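You operate a simulated robot arm through the tools that you are given. There is no shell and no other tool. Be economical: measure what you need, move in short steps, check, and stop when the job is done.

The job below is to be done with a simulated robot arm. You get a single attempt, and the scene is never put back.

TASK
Fill the bedside glass to its line from the water bottle.
Fine: rest the wooden stopper on the side table, stand the bottle where it was and push the stopper back in.
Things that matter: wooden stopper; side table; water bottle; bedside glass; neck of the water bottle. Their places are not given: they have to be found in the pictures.

The check looks at the end state, three seconds after you hand in, the way a careful person would. Anything else that was tipped, shoved, dropped, spilled or broken makes it a failure. A push-on lid holds only when it is set on centred and level and pressed home; a screw cap is set on level and turned clockwise until tight.

THE ROBOT
A 7-joint arm with a two-finger parallel gripper, fixed in place. Base frame: the origin is at the foot of the arm, x ahead of it, y to its left, z up. Readings come in cm, degrees, newtons and seconds.
With the tool pointing down near the work surface it reaches from about 36 to 78 cm from the base axis. Its first joint turns from -166.0 to 166.0 degrees. Payload 3.91 kg.
The tool frame sits at the grasp point between the pads (the TCP): z along the fingers, y along the line on which they close. The tips reach 3 cm beyond it. The gripper opens to 11 cm. The fingers are 2 cm wide and 1 cm thick; the gripper's body (4.8 by 11.2 cm) begins 5.5 cm behind the TCP.
Orientation is told as [roll, pitch, yaw] about the base's x, y, z axes, in that order, counted from this pose: with the fingers straight down and closing along the base's y, the tool's x points along the base's -x, its y along +y and its z along -z.

THE INTERFACE
- The arm moves only by the tool apply_moves. Its argument "deltas" is one flat list of numbers, 6 for each row, row after row: the shift along the tool's x, y, z in cm, then the turn, a rotation vector about the tool's x, y, z in degrees. In form: [tx, ty, tz, rx, ry, rz, tx, ty, tz, rx, ry, rz, ...]. A call has 1 to 10 rows; each row shifts and turns the commanded pose from where the row before left it, along the tool's axes as they then stand. "fingers" is the gripper command, from -1 (shut) to 1 (fully open), values between in proportion, set as the call begins (left out, the last holds). Each row takes 0.2 s and may step no farther than 5 cm and 8.6 degrees from the row before; otherwise, or with a gripper value out of range, the whole call is refused. Where a pose cannot be reached the arm comes as near as it can. A force on the tool above 40 N (or 10 N above the force at the start of the call, whichever is more), or a blocked arm, ends the call early, and 0.2 s more pass. The fingers move at their own pace (about 15.3 cm/s each) and stop on an object; they squeeze with about 36 N. The grip force told is the motor's: it shows also when the fingers shut on nothing. Time passes only in rows, and 0.2 s behind the last, so rows that do not move let the fingers close. The reply holds the time, the measured pose of the TCP, the force on the tool along the base axes, the opening and the grip force, in the units named above and with some noise, and new pictures: "pictures" is both (left out), scene, wrist or none.
- Cameras (640 x 400 px; columns grow to the right, rows downward): "scene" is fixed at [4.92, -50.25, 162.16]; the picture's right is [0.98, -0.20, 0.00], its down [-0.11, -0.54, -0.83] and it looks along [0.16, 0.82, -0.55] (base axes); focal length 365 px, centre (320, 200). "wrist" rides on the gripper at [-3.6, 0, -5.7] in the tool frame; the picture's right is [0.00, -1.00, 0.00], its down [0.97, 0.00, -0.24] and it looks along [0.24, 0.00, 0.97] (tool axes); focal length 218 px, centre (320, 200).
- slide_trunk(by): slides the trunk up (or, below 0, down) by that many cm; the arm rides with it, the base frame stays. It gives what a move gives, with no picture.
- point_at(camera, pixels): there is no depth. For up to 12 entries [column, row, z] of the newest picture of that camera ("zoom" is the newest enlarged one), the place [x, y] in the base frame at which the ray of that pixel passes the height z, good to about 0.2 cm. No time passes.
- inspect(camera, box): a new picture of the part [left, top, right, bottom] of that camera's present view, enlarged. No time passes.
- close_job(): hands the job in; it is judged then, once.

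Go step by step. Measure first, check grasps and placings, and put right what went wrong. The budget is 80 turns and 150 pictures, counting those below and the enlarged ones. Unless the task says otherwise, let go and move clear before handing in, and close with one line.

The tools are called after "Emit:" as name(argument=value, ...) on one line, values as JSON. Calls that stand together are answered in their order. apply_moves: Moves the arm, as the interface text tells. Its arguments: {"type":"object","properties":{"deltas":{"type":"array","items":{"type":"number"}},"fingers":{"type":"number"},"pictures":{"type":"string","enum":["both","scene","wrist","none"]}},"required":["deltas"]} The other tools are called the same way: slide_trunk (by) slides the trunk up or down; point_at (camera, pixels) gives the place at which the rays of pixels pass given heights; inspect (camera, box) takes an enlarged picture of a part of a camera's view; close_job () hands the job in.

At the start:

```text
clock: 0.0
tcp_pos: [38.84, 28.47, 121.74]
tool_rot: [0.1, 0.0, -0.1]
wrist_force: [0.1, 1.0, 0.9]
finger_gap: 11.02
finger_force: 0.1
trunk travel left (down, up): [-50.0, 11.0]
```

scene: 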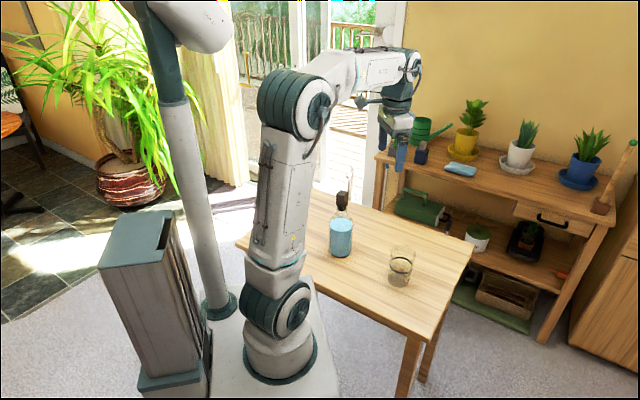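
wrist: 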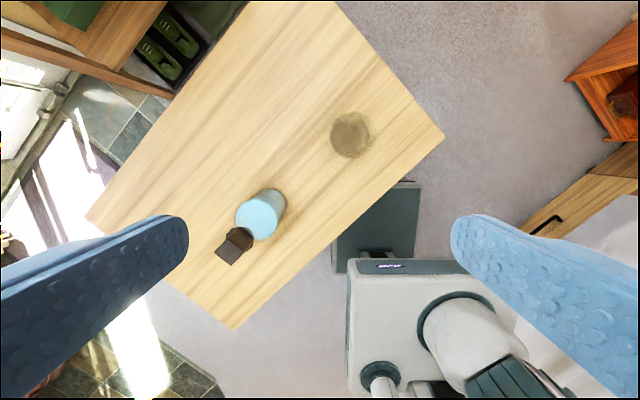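

The scene picture shows the bottle near (341,235) and the glass near (401,265). I'll enlarge both and measure their feet.

Emit:
inspect(camera="scene", box=[300, 170, 440, 300])

Emit:
inspect(camera="wrist", box=[200, 90, 400, 280])

Emit:
point_at(camera="scene", pixels=[[341, 254, 80], [400, 282, 80], [473, 245, 80], [344, 197, 100], [240, 238, 80], [430, 335, 80]])

Emit:
point_at(camera="wrist", pixels=[[352, 135, 80], [270, 208, 80], [444, 135, 80], [233, 328, 80], [86, 216, 80]])

```text
3.08 times, centred on (370, 235) of scene
```

zoom: 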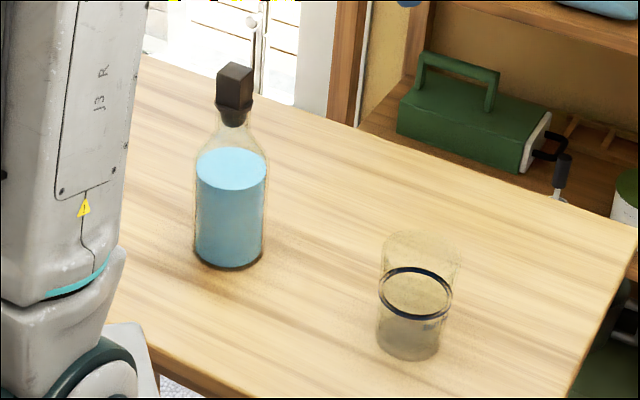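

```text
2.11 times, centred on (300, 185) of wrist
```

zoom: 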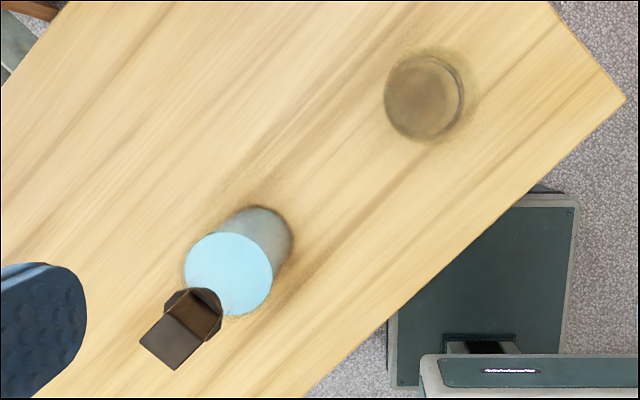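

```text
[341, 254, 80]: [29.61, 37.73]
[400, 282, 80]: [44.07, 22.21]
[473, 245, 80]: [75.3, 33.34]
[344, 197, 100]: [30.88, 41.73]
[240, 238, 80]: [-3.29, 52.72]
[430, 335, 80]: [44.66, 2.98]
```

```text
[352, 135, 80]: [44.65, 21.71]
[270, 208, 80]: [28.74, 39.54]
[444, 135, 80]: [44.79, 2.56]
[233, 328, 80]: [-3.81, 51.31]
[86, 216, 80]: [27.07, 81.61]
```

The bottle stands at about (29.7, 38.9), with its stopper top near z = 104, and the glass is at about (44.4, 22). I'll move above the bottle and yaw to line up with the stopper's block.

Emit:
apply_moves(deltas=[3, 3.4, 1, 0, 0, 0, 3, 3.4, 1, 0, 0, 0, 3, 3.4, 1, 0, 0, 0, 0, 0, 0, 0, 0, 8, 0, 0, 0, 0, 0, 8, 0, 0, 0, 0, 0, 8, 0, 0, 0, 0, 0, 8, 0, 0, 0, 0, 0, 8], fingers=1)

```text
clock: 1.8
tcp_pos: [29.77, 38.72, 118.71]
tool_rot: [0.0, 0.0, -40.2]
wrist_force: [-0.1, -0.6, 0.4]
finger_gap: 11.0
finger_force: 0.2
trunk travel left (down, up): [-50.0, 11.0]
```

scene: 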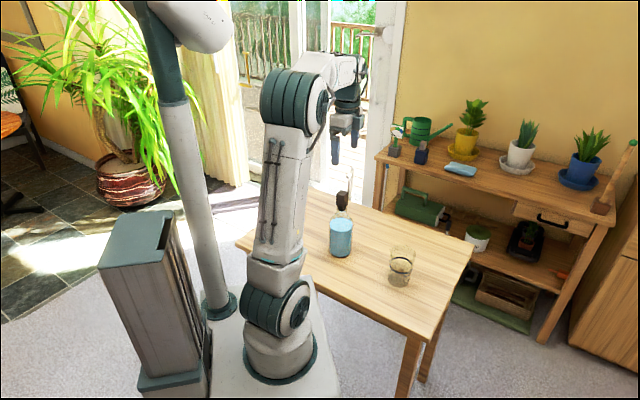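
wrist: 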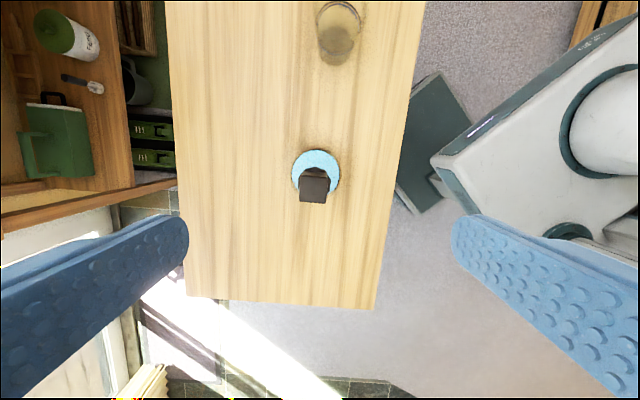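

The stopper is at about (314,185) in the wrist view and nearly aligned with it. I'll enlarge it to measure.

Emit:
inspect(camera="wrist", box=[280, 140, 352, 216])

Emit:
inspect(camera="scene", box=[310, 180, 374, 265])

Emit:
point_at(camera="wrist", pixels=[[314, 190, 104], [300, 180, 104], [328, 180, 104], [316, 152, 80], [338, 16, 91], [337, 47, 80]])

```text
5.26 times, centred on (316, 178) of wrist
```

zoom: 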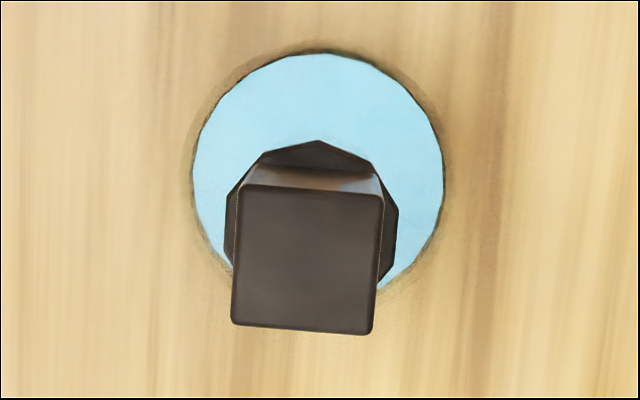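

```text
4.71 times, centred on (342, 222) of scene
```

zoom: 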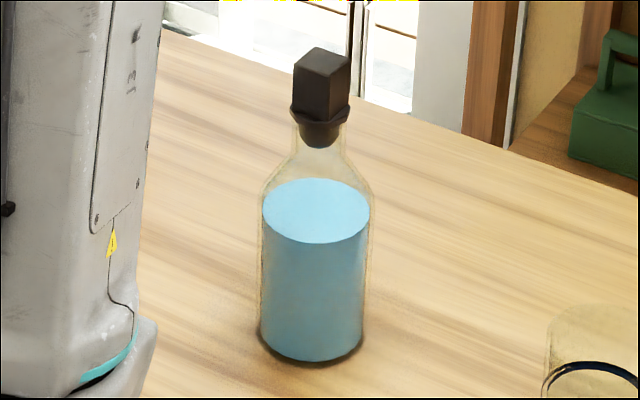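

```text
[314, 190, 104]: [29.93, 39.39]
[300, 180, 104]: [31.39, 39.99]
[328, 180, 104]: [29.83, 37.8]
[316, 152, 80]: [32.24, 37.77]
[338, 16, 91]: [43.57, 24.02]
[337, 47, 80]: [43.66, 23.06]
```

The block's top centre is at (29.97, 39.35), about 2.6 cm square, and turned 3° from the tool. I'll correct that and descend to just above it.

Emit:
apply_moves(deltas=[0.25, 0.61, 0, 0, 0, 0, 0, 0, 3.4, 0, 0, 3, 0, 0, 3.4, 0, 0, 0, 0, 0, 2.8, 0, 0, 0])

Emit:
inspect(camera="scene", box=[310, 150, 374, 215])

```text
clock: 2.8
tcp_pos: [30.04, 39.31, 109.15]
tool_rot: [0.0, 0.0, -43.1]
wrist_force: [0.5, -0.4, 0.3]
finger_gap: 11.02
finger_force: 0.1
trunk travel left (down, up): [-50.0, 11.0]
```

scene: 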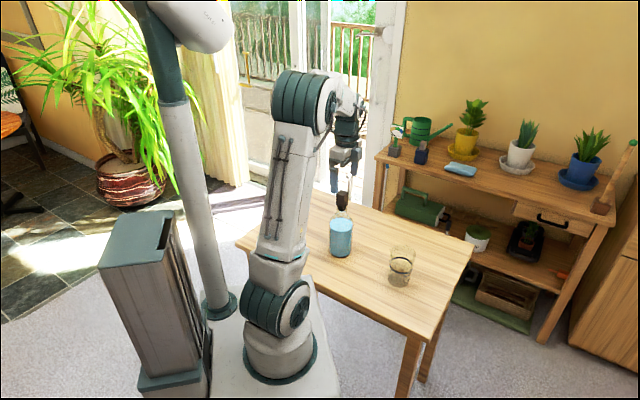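
wrist: 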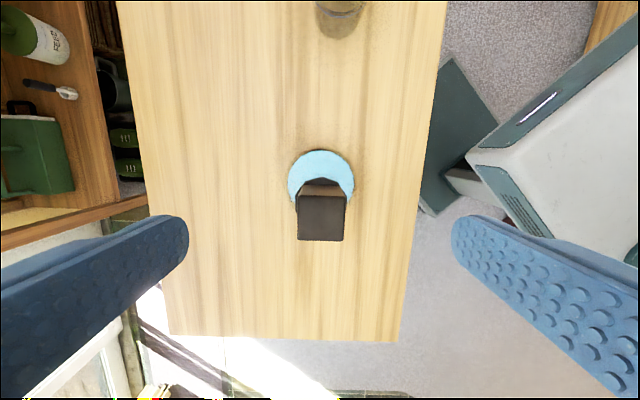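

```text
6.15 times, centred on (342, 182) of scene
```

zoom: 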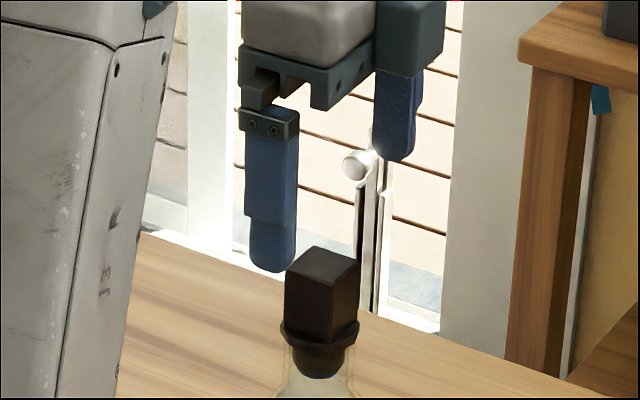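

The block is centred at about (321,218) in the wrist picture. I'll check its height by comparing rays.

Emit:
point_at(camera="wrist", pixels=[[321, 218, 103], [321, 218, 104], [321, 218, 105], [298, 218, 104], [345, 218, 104]])

Emit:
point_at(camera="zoom", pixels=[[322, 264, 103], [322, 264, 104], [322, 264, 105], [320, 340, 100], [320, 340, 99]])

```text
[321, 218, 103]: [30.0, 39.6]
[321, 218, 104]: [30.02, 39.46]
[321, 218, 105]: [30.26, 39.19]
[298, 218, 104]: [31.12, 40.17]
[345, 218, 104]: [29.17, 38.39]
```

```text
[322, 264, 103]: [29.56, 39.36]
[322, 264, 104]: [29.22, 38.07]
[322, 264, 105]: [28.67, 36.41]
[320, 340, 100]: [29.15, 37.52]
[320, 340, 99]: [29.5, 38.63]
```

The block top is near z = 103.1 and the flange near 99. I'll lower to TCP z ≈ 102.8 and close.

Emit:
apply_moves(deltas=[0.15, 0.11, 3.1, 0, 0, 0, 0, 0, 3.1, 0, 0, 0, 0, 0, 0, 0, 0, 0], pictures="none")

Emit:
inspect(camera="scene", box=[310, 150, 374, 215])

```text
clock: 3.6
tcp_pos: [29.92, 39.28, 102.94]
tool_rot: [0.0, 0.0, -43.0]
wrist_force: [0.0, 0.2, 1.1]
finger_gap: 10.98
finger_force: 0.1
trunk travel left (down, up): [-50.0, 11.0]
```

```text
6.15 times, centred on (342, 182) of scene
```

zoom: 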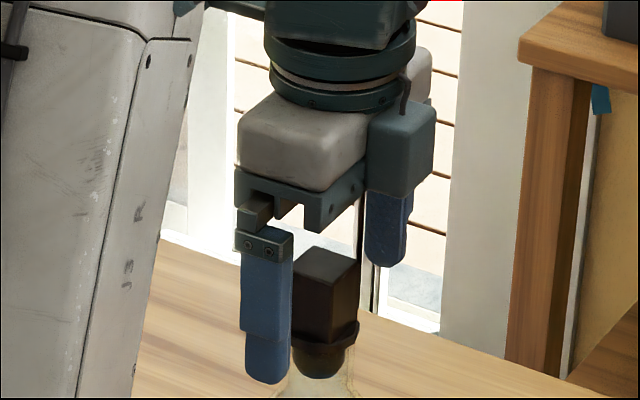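

The tips are at about z = 100, just above the flange. Closing.

Emit:
apply_moves(deltas=[0, 0, 0, 0, 0, 0, 0, 0, 0, 0, 0, 0, 0, 0, 0, 0, 0, 0, 0, 0, 0, 0, 0, 0], fingers=-1, pictures="wrist")

Emit:
inspect(camera="scene", box=[310, 170, 374, 260])

```text
clock: 4.6
tcp_pos: [30.07, 39.33, 102.96]
tool_rot: [0.0, 0.1, -43.0]
wrist_force: [-0.1, 1.0, 0.1]
finger_gap: 2.67
finger_force: 36.1
trunk travel left (down, up): [-50.0, 11.0]
```

wrist: 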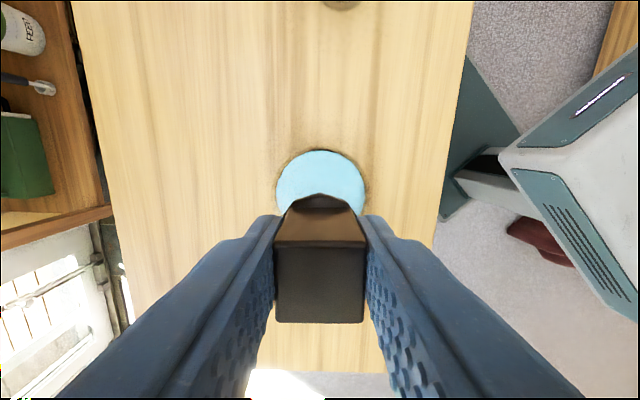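

```text
4.44 times, centred on (342, 215) of scene
```

zoom: 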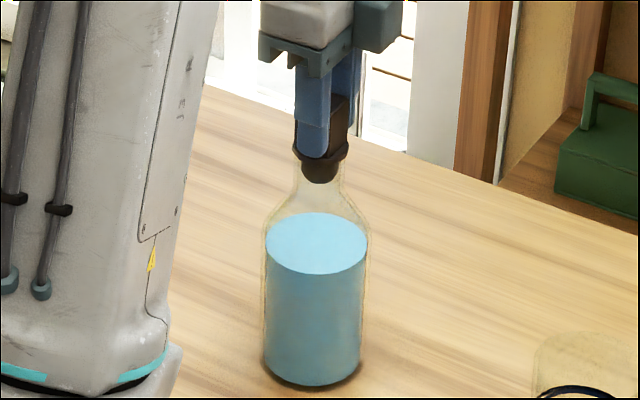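

The stopper is gripped (gap 2.67). I'll pull it straight up.

Emit:
apply_moves(deltas=[0, 0, -0.4, 0, 0, 0, 0, 0, -0.4, 0, 0, 0, 0, 0, -0.4, 0, 0, 0, 0, 0, -0.8, 0, 0, 0, 0, 0, -2, 0, 0, 0, 0, 0, -3, 0, 0, 0])

Emit:
inspect(camera="scene", box=[310, 160, 374, 260])

```text
clock: 6.0
tcp_pos: [29.81, 39.41, 110.14]
tool_rot: [-0.1, 0.0, -43.0]
wrist_force: [0.4, -0.5, -0.2]
finger_gap: 2.7
finger_force: 35.8
trunk travel left (down, up): [-50.0, 11.0]
```

scene: 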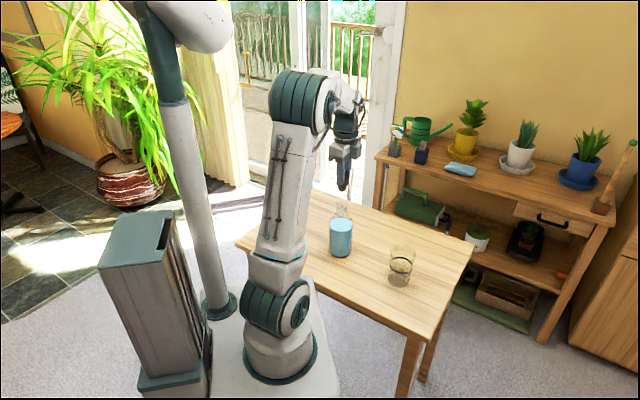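
wrist: 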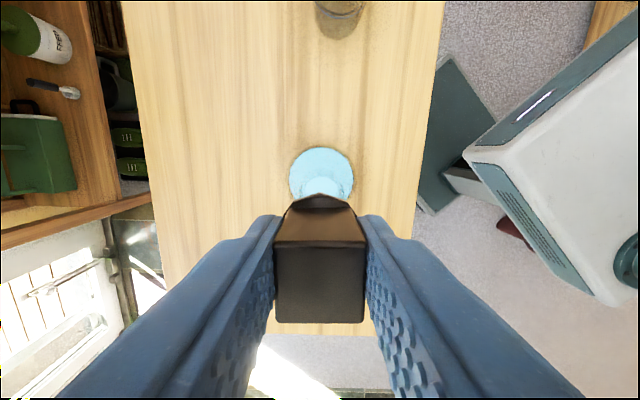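

```text
4.00 times, centred on (342, 210) of scene
```

zoom: 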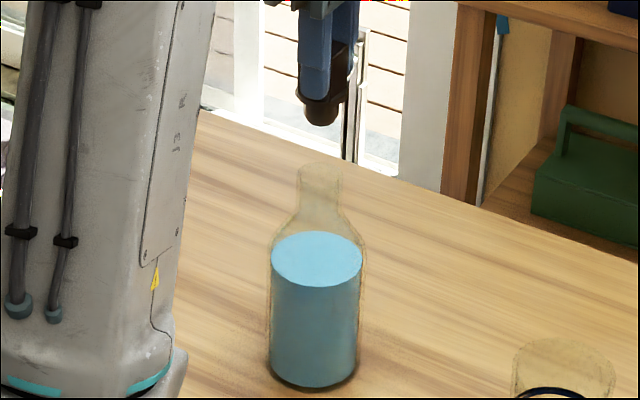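

The stopper is out and the bottle hasn't moved. I'll carry it to a clear part of the table near (17.4, 52) and lower partway.

Emit:
apply_moves(deltas=[4.5, 0.2, 0, 0, 0, 0, 4.5, 0.2, 0, 0, 0, 0, 4.5, 0.2, 0, 0, 0, 0, 4.3, 0.2, 0, 0, 0, 0, 0, 0, 4.5, 0, 0, 0, 0, 0, 4.5, 0, 0, 0, 0, 0, 4.5, 0, 0, 0, 0, 0, 4.5, 0, 0, 0, 0, 0, 0, 0, 0, 0], pictures="scene")

Emit:
inspect(camera="scene", box=[270, 170, 340, 230])

```text
clock: 8.0
tcp_pos: [17.52, 52.06, 91.73]
tool_rot: [0.0, 0.0, -43.0]
wrist_force: [0.7, 0.0, 0.4]
finger_gap: 2.7
finger_force: 35.9
trunk travel left (down, up): [-50.0, 11.0]
```

scene: 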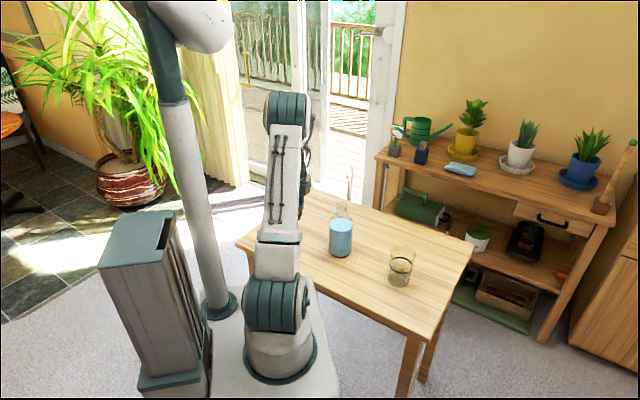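

```text
6.67 times, centred on (305, 200) of scene
```

zoom: 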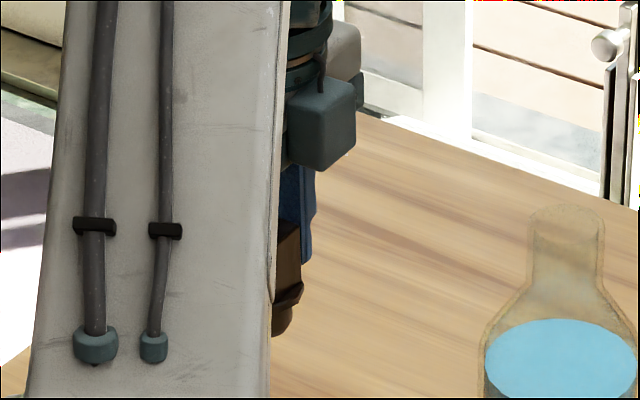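

The stopper is partly hidden by the arm. Its plug end is about 5.65 cm below the TCP. I'll shift to about (22, 54) and lower to just above the table.

Emit:
apply_moves(deltas=[-1.9, 4.5, 0, 0, 0, 0, 0, 0, 2.7, 0, 0, 0, 0, 0, 2.7, 0, 0, 0, 0, 0, 0, 0, 0, 0], pictures="none")

Emit:
inspect(camera="scene", box=[285, 170, 355, 230])

```text
clock: 9.0
tcp_pos: [21.89, 54.11, 86.23]
tool_rot: [0.1, 0.0, -42.9]
wrist_force: [1.0, -0.6, 0.4]
finger_gap: 2.71
finger_force: 36.3
trunk travel left (down, up): [-50.0, 11.0]
```

```text
6.67 times, centred on (320, 200) of scene
```

zoom: 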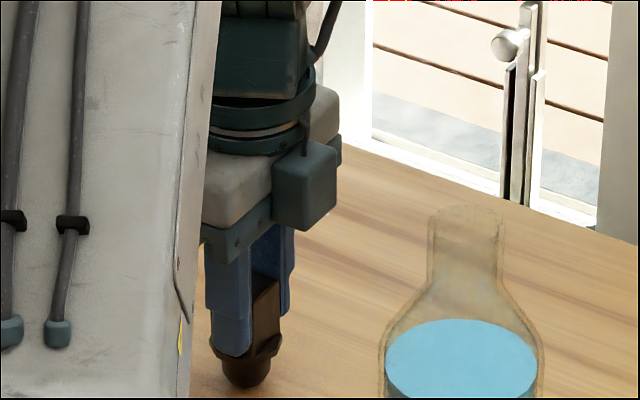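

The plug is just off the table. I'll lower in small steps and watch the force.

Emit:
apply_moves(deltas=[0, 0, 0.2, 0, 0, 0, 0, 0, 0.15, 0, 0, 0, 0, 0, 0, 0, 0, 0], pictures="none")

Emit:
apply_moves(deltas=[0, 0, 0.1, 0, 0, 0, 0, 0, 0, 0, 0, 0], pictures="none")

Emit:
apply_moves(deltas=[0, 0, 0.1, 0, 0, 0, 0, 0, 0, 0, 0, 0], pictures="none")

```text
clock: 9.8
tcp_pos: [21.87, 54.23, 86.04]
tool_rot: [0.0, 0.0, -43.0]
wrist_force: [-0.4, 0.0, -0.4]
finger_gap: 2.67
finger_force: 36.5
trunk travel left (down, up): [-50.0, 11.0]
```

```text
clock: 10.4
tcp_pos: [21.93, 54.24, 86.07]
tool_rot: [0.1, 0.0, -43.1]
wrist_force: [0.0, 0.6, 4.1]
finger_gap: 2.67
finger_force: 35.6
trunk travel left (down, up): [-50.0, 11.0]
```

```text
clock: 11.0
tcp_pos: [21.9, 54.18, 86.1]
tool_rot: [0.2, 0.1, -43.0]
wrist_force: [0.8, 2.3, 12.7]
finger_gap: 2.7
finger_force: 36.0
trunk travel left (down, up): [-50.0, 11.0]
```

It touched at TCP z ≈ 86.05. I'll ease the load off and open gently.

Emit:
apply_moves(deltas=[0, 0, -0.15, 0, 0, 0, 0, 0, 0, 0, 0, 0], pictures="none")

Emit:
apply_moves(deltas=[0, 0, 0, 0, 0, 0, 0, 0, 0, 0, 0, 0], fingers=0.0, pictures="wrist")

Emit:
inspect(camera="scene", box=[285, 170, 355, 230])

```text
clock: 11.6
tcp_pos: [21.93, 54.13, 86.04]
tool_rot: [0.0, -0.1, -43.0]
wrist_force: [1.8, 3.1, 4.6]
finger_gap: 2.69
finger_force: 35.8
trunk travel left (down, up): [-50.0, 11.0]
```

```text
clock: 12.2
tcp_pos: [21.88, 54.26, 86.04]
tool_rot: [-0.1, -0.2, -43.0]
wrist_force: [-0.1, 0.6, -0.2]
finger_gap: 5.49
finger_force: 0.1
trunk travel left (down, up): [-50.0, 11.0]
```

wrist: 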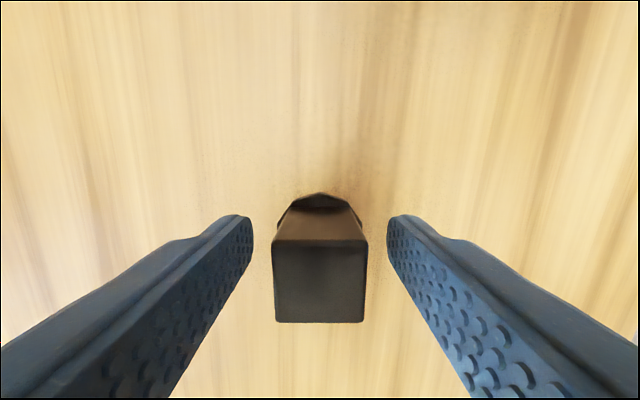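

```text
6.67 times, centred on (320, 200) of scene
```

zoom: 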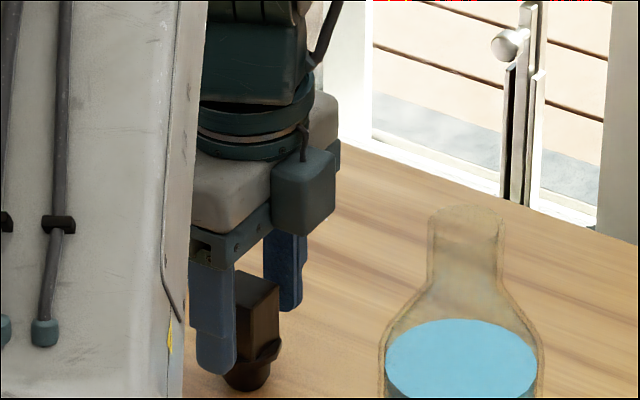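

The stopper stands upright by itself. For regrasping it: TCP (21.9, 54.15, 86.05), yaw -43. Now I'll rise and start turning the tool to approach the bottle horizontally.

Emit:
apply_moves(deltas=[0, 0, -2, 0, 0, 0, 0, 0, -5, 0, 0, 0, 0, 0, -5, 0, 0, 0, 0, 0, -5, 0, 0, 0, 0, 0, -5, 0, 0, 0, 0, 0, -4, 0, 0, -8.5, 0, 0, 0, 0, 0, -8.5, 0, 0, 0, 0, 0, -8.5, 0, 0, 0, 0, 0, -8.5, 0, 0, 0, 0, 0, -8.5], fingers=1, pictures="none")

Emit:
apply_moves(deltas=[0, 0, 0, 0, 0, -8.5, 0, 0, 0, 0, 0, -8.5, 0, 0, 0, 0, 0, -8.5, 0, 0, 0, 0, 0, -8.5, 0, 0, 0, 0, 0, -8.5, 0, 0, 0, 0, -8.5, 0, 0, 0, 0, 0, -8.5, 0, 0, 0, 0, 0, -8.5, 0], pictures="both")

```text
clock: 14.4
tcp_pos: [22.0, 54.13, 112.15]
tool_rot: [-0.1, 0.1, -0.4]
wrist_force: [0.1, -0.5, -0.3]
finger_gap: 11.0
finger_force: 0.0
trunk travel left (down, up): [-50.0, 11.0]
```

```text
clock: 16.2
tcp_pos: [21.97, 54.07, 112.13]
tool_rot: [0.0, -25.5, 42.0]
wrist_force: [-0.9, -0.3, 0.3]
finger_gap: 10.98
finger_force: 0.1
trunk travel left (down, up): [-50.0, 11.0]
```

scene: 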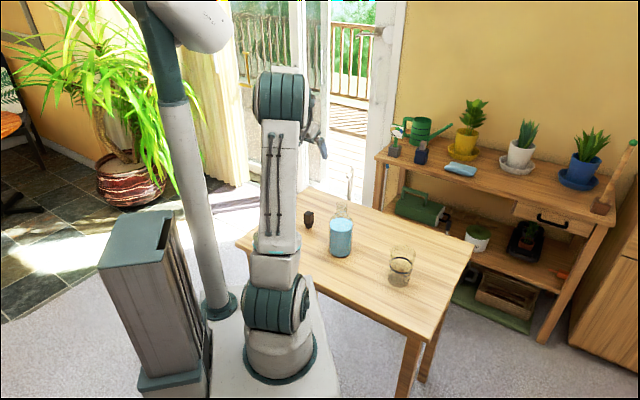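
wrist: 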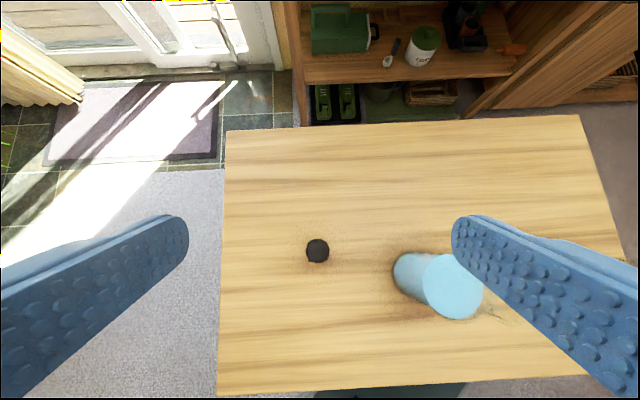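

The stopper still stands at (318,251) in the wrist picture. I'll pitch the rest of the way to horizontal.

Emit:
apply_moves(deltas=[0, 0, 0, 0, -8.5, 0, 0, 0, 0, 0, -8.5, 0, 0, 0, 0, 0, -8.5, 0, 0, 0, 0, 0, -8.5, 0, 0, 0, 0, 0, -8.5, 0, 0, 0, 0, 0, -8.5, 0, 0, 0, 0, 0, -8.5, 0, 0, 0, 0, 0, -5, 0], pictures="both")

```text
clock: 18.0
tcp_pos: [22.15, 54.22, 111.97]
tool_rot: [159.7, -89.9, -117.7]
wrist_force: [0.5, -1.6, -0.3]
finger_gap: 10.98
finger_force: 0.0
trunk travel left (down, up): [-50.0, 11.0]
```

scene: 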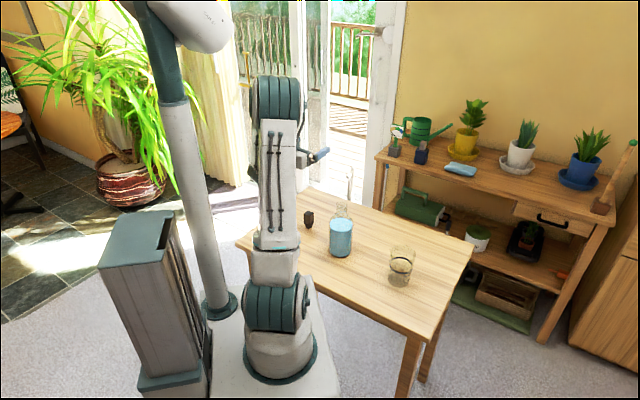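
wrist: 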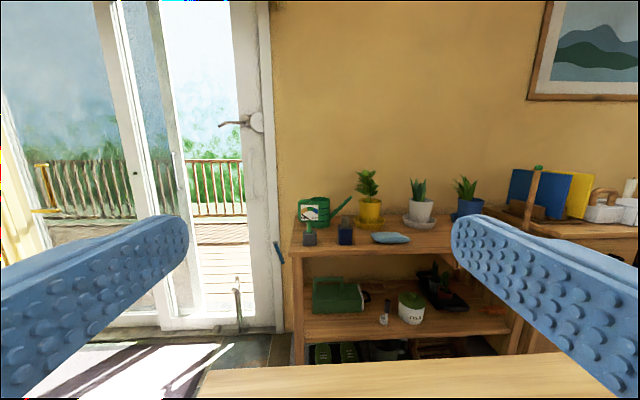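

The tool is now horizontal, pointing along 42°. I'll move it above the bottle axis at the same height.

Emit:
apply_moves(deltas=[0, -4, -1, 0, 0, 0, 0, -4, -1, 0, 0, 0, 0, -4, -1, 0, 0, 0, 0, -4.2, -0.9, 0, 0, 0, 0, 0, 0, 0, 0, 0], pictures="both")

```text
clock: 19.2
tcp_pos: [29.87, 39.9, 112.23]
tool_rot: [-17.7, -90.0, 59.6]
wrist_force: [0.0, -0.6, -0.6]
finger_gap: 11.0
finger_force: 0.0
trunk travel left (down, up): [-50.0, 11.0]
```

scene: 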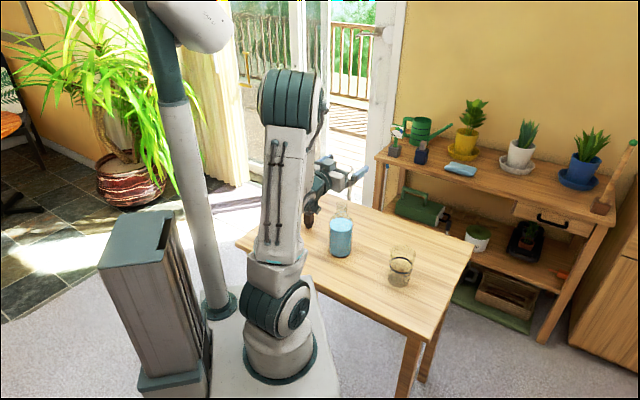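
wrist: 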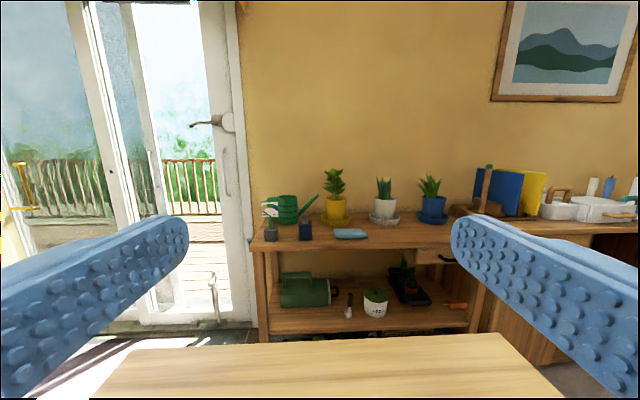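

I'll centre laterally and lower until the fingers straddle the neck, then check.

Emit:
apply_moves(deltas=[4, -0.4, -0.2, 0, 0, 0, 4, 0, 0, 0, 0, 0, 4, 0, 0, 0, 0, 0, 0, 0, 0, 0, 0, 0], pictures="wrist")

Emit:
inspect(camera="scene", box=[260, 150, 400, 270])

```text
clock: 20.2
tcp_pos: [30.24, 40.46, 100.09]
tool_rot: [159.6, -90.1, -117.5]
wrist_force: [0.2, 0.0, -0.2]
finger_gap: 11.0
finger_force: 0.1
out of reach, approached as far as the arm can: row 1
trunk travel left (down, up): [-50.0, 11.0]
```

wrist: 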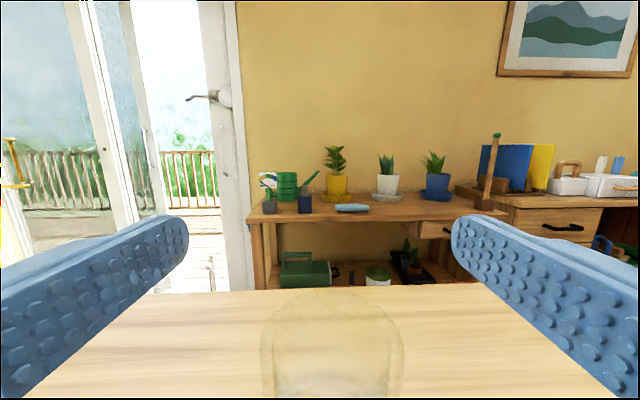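

```text
3.33 times, centred on (330, 210) of scene
```

zoom: 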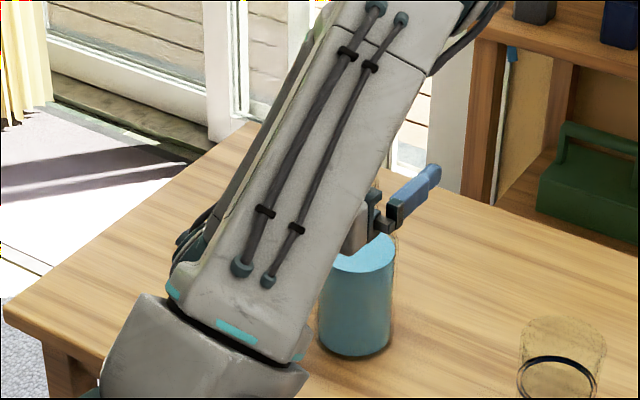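

Row 1 reported out of reach because the arm is folded too tightly here, and the TCP drifted to (30.24, 40.46). I'll go back up to z = 112, where it did reach, re-centre there, and then lower everything with the trunk.

Emit:
apply_moves(deltas=[-4, 0, 0, 0, 0, 0, -4, 0, 0, 0, 0, 0, -4, 0, 0, 0, 0, 0, 0, -0.5, -0.6, 0, 0, 0, 0, 0, 0, 0, 0, 0], pictures="both")

```text
clock: 21.4
tcp_pos: [30.38, 39.7, 112.35]
tool_rot: [-34.7, -90.0, 76.8]
wrist_force: [0.9, -0.2, 0.2]
finger_gap: 11.0
finger_force: 0.0
trunk travel left (down, up): [-50.0, 11.0]
```

scene: 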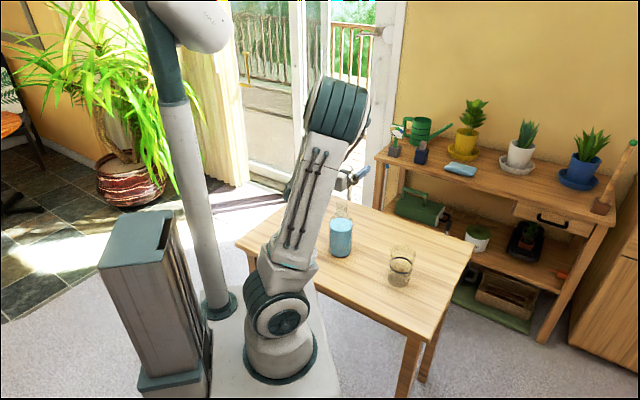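
wrist: 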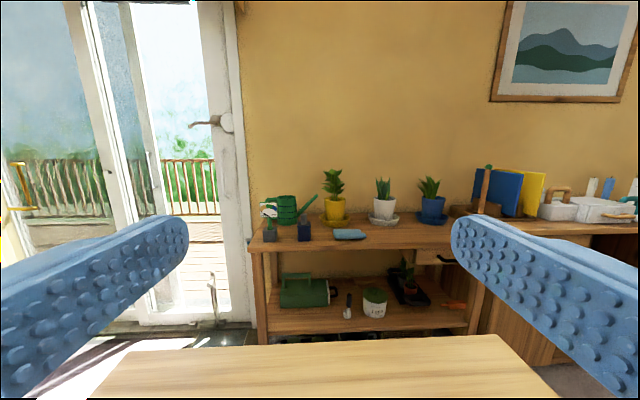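

The lateral error is small. I'll slide the trunk down 12 cm as a first stage and look.

Emit:
slide_trunk(by=-12)

Emit:
inspect(camera="scene", box=[220, 110, 420, 310])

Emit:
inspect(camera="wrist", box=[0, 0, 640, 400])

```text
clock: 22.9
tcp_pos: [30.33, 39.7, 100.35]
tool_rot: [-45.9, -90.0, 87.9]
wrist_force: [0.3, -0.2, 0.2]
finger_gap: 10.98
finger_force: 0.1
trunk travel left (down, up): [-38.0, 23.0]
```

```text
2.00 times, centred on (320, 210) of scene
```

zoom: 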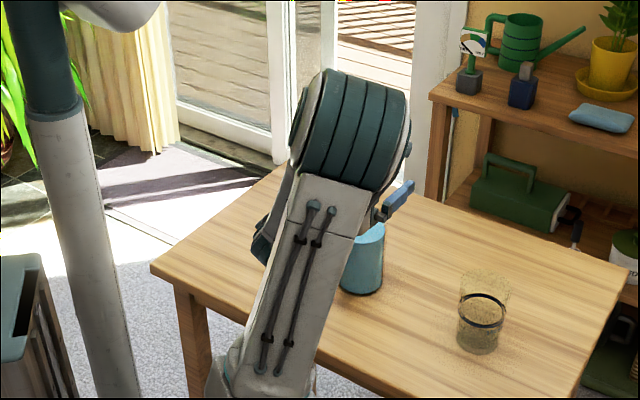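

```text
1.00 times, centred on (320, 200) of wrist
```

zoom: 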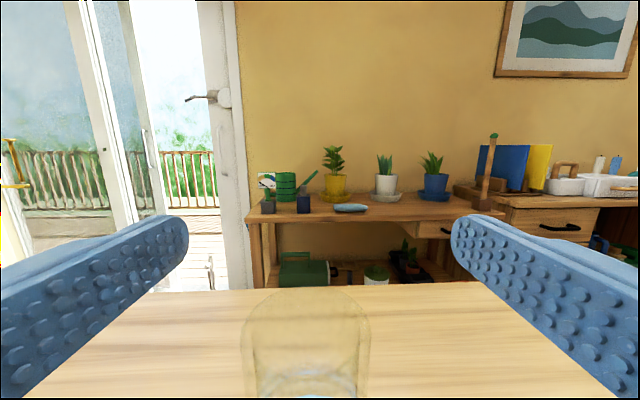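

The neck appears at column 305 in the wrist view, so the bottle sits about 0.4 cm to the tool's +y. I'll shift that much and slide down further.

Emit:
apply_moves(deltas=[0, 0.4, 0, 0, 0, 0, 0, 0, 0, 0, 0, 0], pictures="none")

Emit:
slide_trunk(by=-7)

Emit:
inspect(camera="wrist", box=[0, 0, 640, 400])

Emit:
inspect(camera="scene", box=[220, 130, 420, 330])

```text
clock: 23.5
tcp_pos: [30.08, 40.05, 100.24]
tool_rot: [52.7, -90.0, -10.8]
wrist_force: [0.4, 0.8, 0.1]
finger_gap: 11.03
finger_force: 0.1
trunk travel left (down, up): [-38.0, 23.0]
```

```text
clock: 24.6
tcp_pos: [30.03, 39.87, 93.26]
tool_rot: [-45.3, -90.0, 87.3]
wrist_force: [0.7, 0.9, -0.9]
finger_gap: 11.02
finger_force: 0.1
trunk travel left (down, up): [-31.0, 30.0]
```

```text
1.00 times, centred on (320, 200) of wrist
```

zoom: 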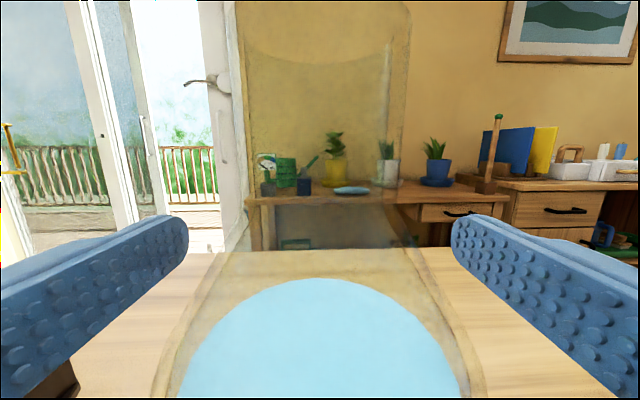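

```text
2.00 times, centred on (320, 230) of scene
```

zoom: 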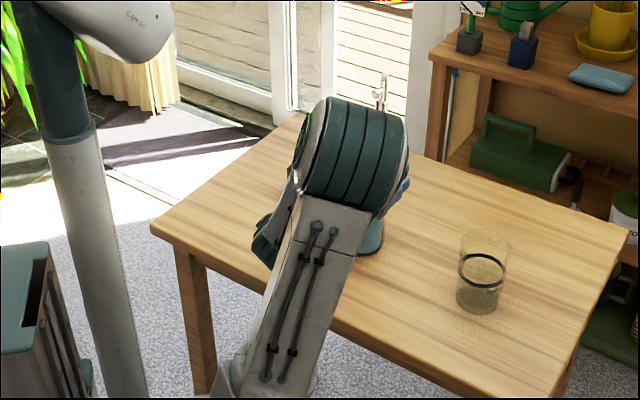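

The bottle is now centred, with its edges around columns 165–480. I'll lower the last 6 cm to TCP z ≈ 87.

Emit:
slide_trunk(by=-6)

Emit:
inspect(camera="wrist", box=[0, 0, 640, 400])

Emit:
inspect(camera="scene", box=[220, 130, 420, 330])

```text
clock: 25.2
tcp_pos: [30.05, 39.75, 90.48]
tool_rot: [-162.9, -89.0, -155.1]
wrist_force: [-4.7, -11.7, 23.6]
finger_gap: 11.0
finger_force: 0.0
trunk travel left (down, up): [-27.6, 33.4]
stopped: the force on the tool passed its limit (the readings are from after the stop); the commanded pose is now the measured one
```

```text
1.00 times, centred on (320, 200) of wrist
```

zoom: 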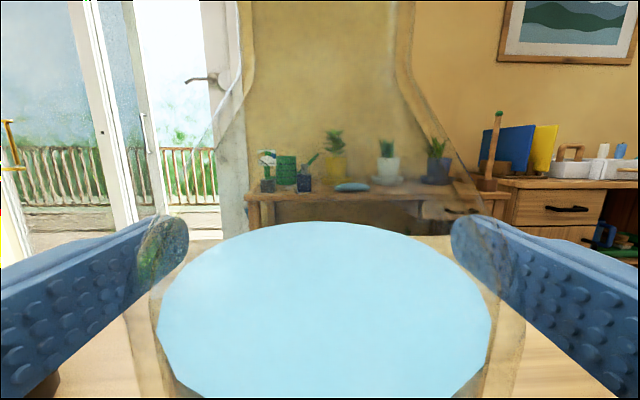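

```text
2.00 times, centred on (320, 230) of scene
```

zoom: 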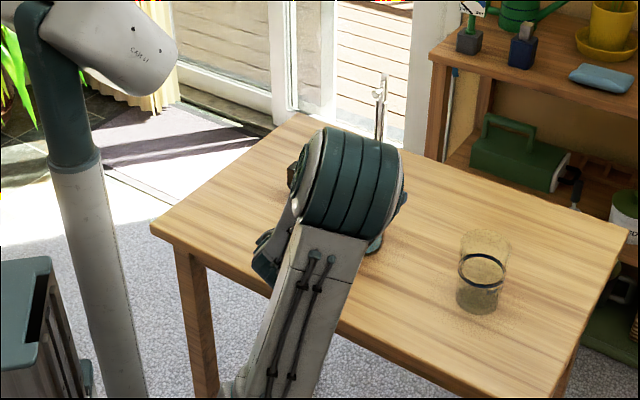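

The slide stopped at z = 90.5 with a 24 N upward force, so something touched. I'll look closer to see what it was.

Emit:
inspect(camera="scene", box=[265, 185, 385, 285])

Emit:
apply_moves(deltas=[0, 0, 0, 0, 0, 0], pictures="none")

```text
4.00 times, centred on (325, 235) of scene
```

zoom: 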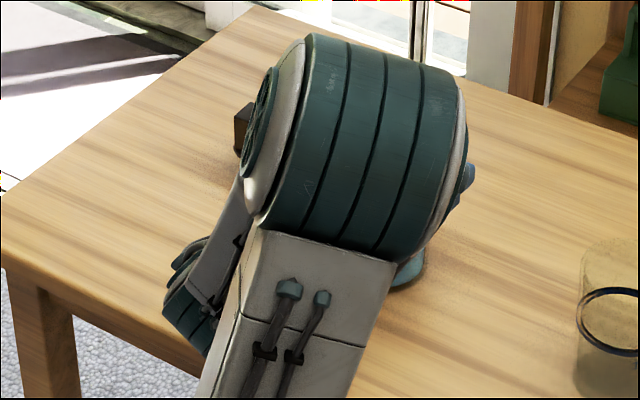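

```text
clock: 25.6
tcp_pos: [29.88, 39.95, 90.44]
tool_rot: [-166.4, -89.1, -151.7]
wrist_force: [-3.4, -10.5, 27.0]
finger_gap: 11.0
finger_force: 0.1
trunk travel left (down, up): [-27.6, 33.4]
```

The teal wrist barrel at about (195,295) in that picture has met the table edge. I'll raise the trunk, pitch the tool 16° downward so the wrist rides higher, and back off slightly.

Emit:
slide_trunk(by=9)

Emit:
apply_moves(deltas=[0, 0, -0.9, 0, 0, 0, 0, 0, 0, 0, 8.5, 0, 0, 0, 0, 0, 8.5, 0, 0, 0, 0, 0, 0, 0], pictures="both")

```text
clock: 26.9
tcp_pos: [29.99, 40.02, 99.27]
tool_rot: [-159.7, -89.2, -158.2]
wrist_force: [0.4, -0.5, 0.1]
finger_gap: 11.0
finger_force: 0.0
trunk travel left (down, up): [-36.6, 24.4]
```

```text
clock: 27.9
tcp_pos: [29.48, 39.9, 99.45]
tool_rot: [-0.8, -73.7, 42.8]
wrist_force: [-0.1, 0.0, 0.4]
finger_gap: 10.99
finger_force: 0.1
out of reach, approached as far as the arm can: row 1
trunk travel left (down, up): [-36.6, 24.4]
```

scene: 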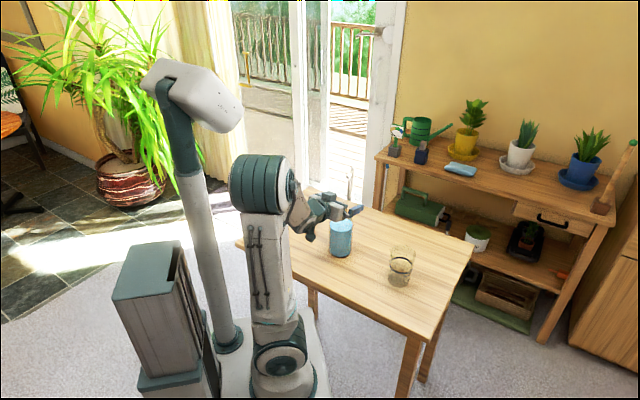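
wrist: 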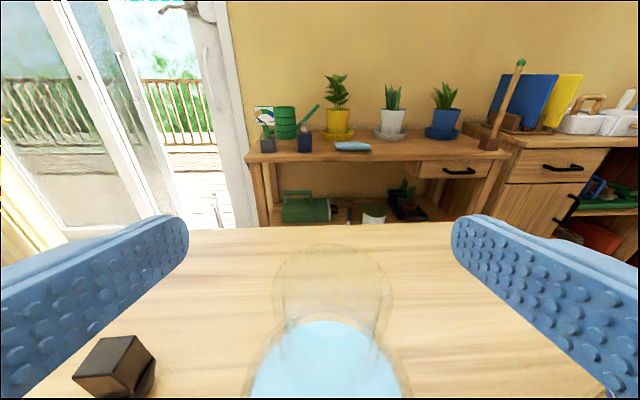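

The arm is now in a better posture and the stopper is still upright at (115,365). I'll shift -0.5 in y and back 0.8, then check.

Emit:
apply_moves(deltas=[0.2, -0.5, -0.77, 0, 0, 0, 0, 0, 0, 0, 0, 0], pictures="scene")

Emit:
inspect(camera="scene", box=[270, 170, 390, 270])

```text
clock: 28.5
tcp_pos: [29.17, 39.03, 99.45]
tool_rot: [-0.9, -73.7, 43.1]
wrist_force: [0.5, -0.3, 0.4]
finger_gap: 10.99
finger_force: 0.1
trunk travel left (down, up): [-36.6, 24.4]
```

scene: 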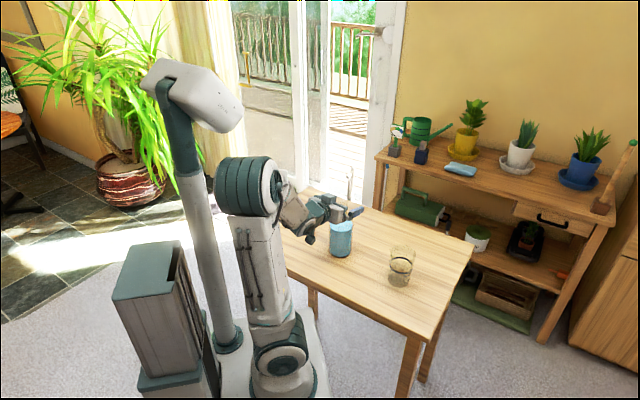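

```text
4.00 times, centred on (330, 220) of scene
```

zoom: 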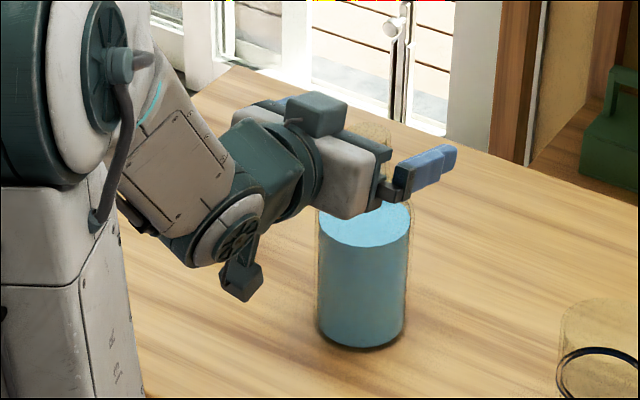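

There's a clear view now: the hanging wrist bracket at (240,280) will clear the table. I'll lower by 6 and check the centring.

Emit:
slide_trunk(by=-6)

Emit:
inspect(camera="wrist", box=[0, 0, 640, 400])

```text
clock: 29.5
tcp_pos: [29.17, 38.91, 93.36]
tool_rot: [-1.1, -73.7, 42.9]
wrist_force: [0.4, 0.8, 0.1]
finger_gap: 11.01
finger_force: 0.0
trunk travel left (down, up): [-30.6, 30.4]
```

```text
1.00 times, centred on (320, 200) of wrist
```

zoom: 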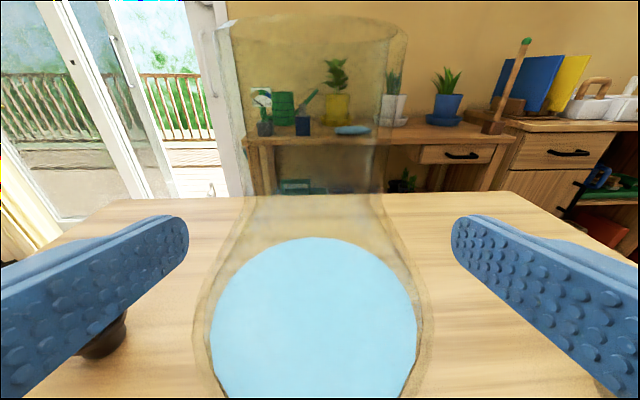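

The bottle is centred at about column 314. I'll lower the remaining 6.3 cm.

Emit:
slide_trunk(by=-6.3)

Emit:
inspect(camera="wrist", box=[0, 0, 640, 400])

Emit:
inspect(camera="scene", box=[270, 180, 390, 280])

```text
clock: 30.5
tcp_pos: [29.23, 38.91, 87.12]
tool_rot: [-0.9, -73.7, 43.0]
wrist_force: [0.0, 0.3, -0.2]
finger_gap: 11.0
finger_force: 0.0
trunk travel left (down, up): [-24.3, 36.7]
```

```text
1.00 times, centred on (320, 200) of wrist
```

zoom: 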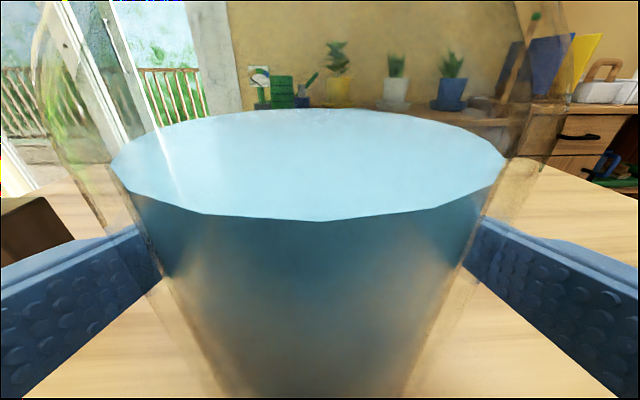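

```text
4.00 times, centred on (330, 230) of scene
```

zoom: 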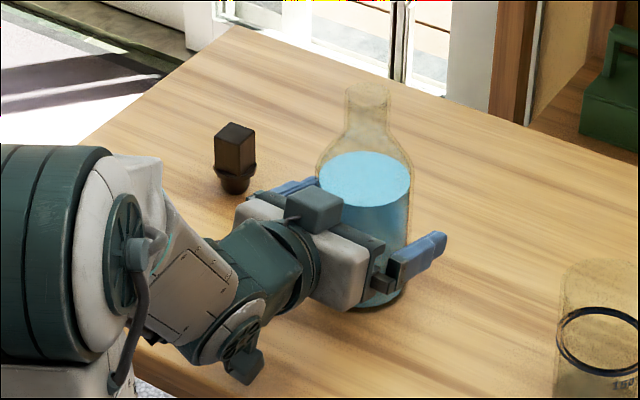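

The fingers straddle the bottle with no contact force. Closing the grip.

Emit:
apply_moves(deltas=[0, 0, 0, 0, 0, 0, 0, 0, 0, 0, 0, 0, 0, 0, 0, 0, 0, 0], fingers=-1, pictures="none")

Emit:
inspect(camera="scene", box=[300, 180, 440, 290])

```text
clock: 31.3
tcp_pos: [29.18, 39.01, 87.12]
tool_rot: [-1.0, -73.7, 43.1]
wrist_force: [-2.5, 2.8, 1.5]
finger_gap: 7.94
finger_force: 36.2
trunk travel left (down, up): [-24.3, 36.7]
```

```text
3.64 times, centred on (370, 235) of scene
```

zoom: 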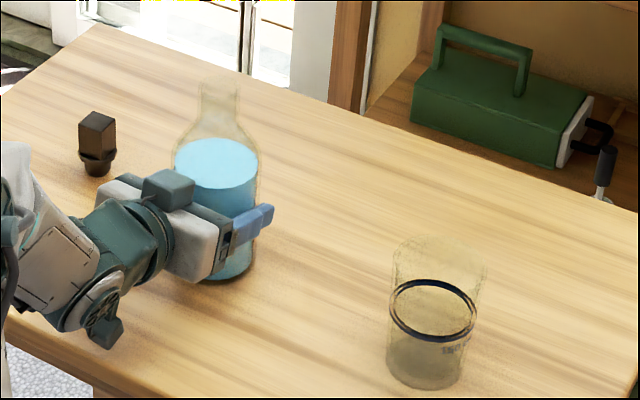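

The bottle is gripped (gap 7.94). I'll measure the glass's base, line and rim.

Emit:
point_at(camera="zoom", pixels=[[426, 371, 80.5], [388, 371, 80.5], [465, 371, 80.5], [433, 311, 84], [433, 311, 85], [433, 311, 86], [440, 262, 88], [440, 262, 89], [440, 262, 90], [440, 262, 91], [220, 85, 99], [220, 85, 100]])

```text
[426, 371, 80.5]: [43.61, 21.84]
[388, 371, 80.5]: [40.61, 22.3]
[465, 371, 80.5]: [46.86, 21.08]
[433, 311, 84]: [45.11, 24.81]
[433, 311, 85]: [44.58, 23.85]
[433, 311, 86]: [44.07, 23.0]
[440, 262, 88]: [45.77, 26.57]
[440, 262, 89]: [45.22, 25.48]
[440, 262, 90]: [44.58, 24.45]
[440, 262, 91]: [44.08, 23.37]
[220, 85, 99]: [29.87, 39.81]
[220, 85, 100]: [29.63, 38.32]
```

The glass centre is about (44.0, 22.3), with its line near z = 86.5 and rim near 91.7. I'll lift the bottle 12 cm straight up.

Emit:
apply_moves(deltas=[-0.96, 0, -0.28, 0, 0, 0, -1.92, 0, -0.56, 0, 0, 0, -2.88, 0, -0.84, 0, 0, 0, -2.88, 0, -0.84, 0, 0, 0, -2.88, 0, -0.84, 0, 0, 0, 0, 0, 0, 0, 0, 0], pictures="scene")

```text
clock: 32.7
tcp_pos: [29.34, 38.94, 99.25]
tool_rot: [-1.0, -73.6, 43.0]
wrist_force: [-0.6, 0.4, -8.6]
finger_gap: 7.93
finger_force: 36.4
trunk travel left (down, up): [-24.3, 36.7]
```

scene: 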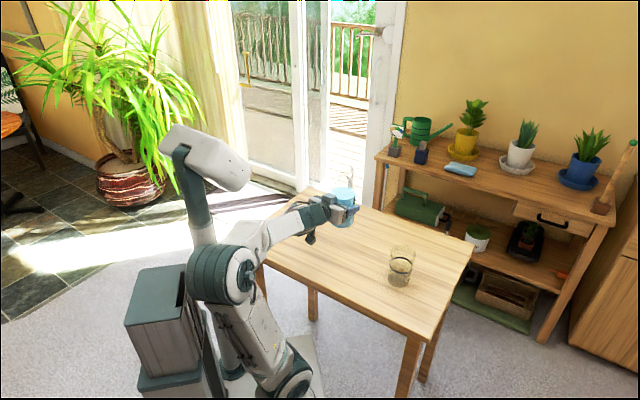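

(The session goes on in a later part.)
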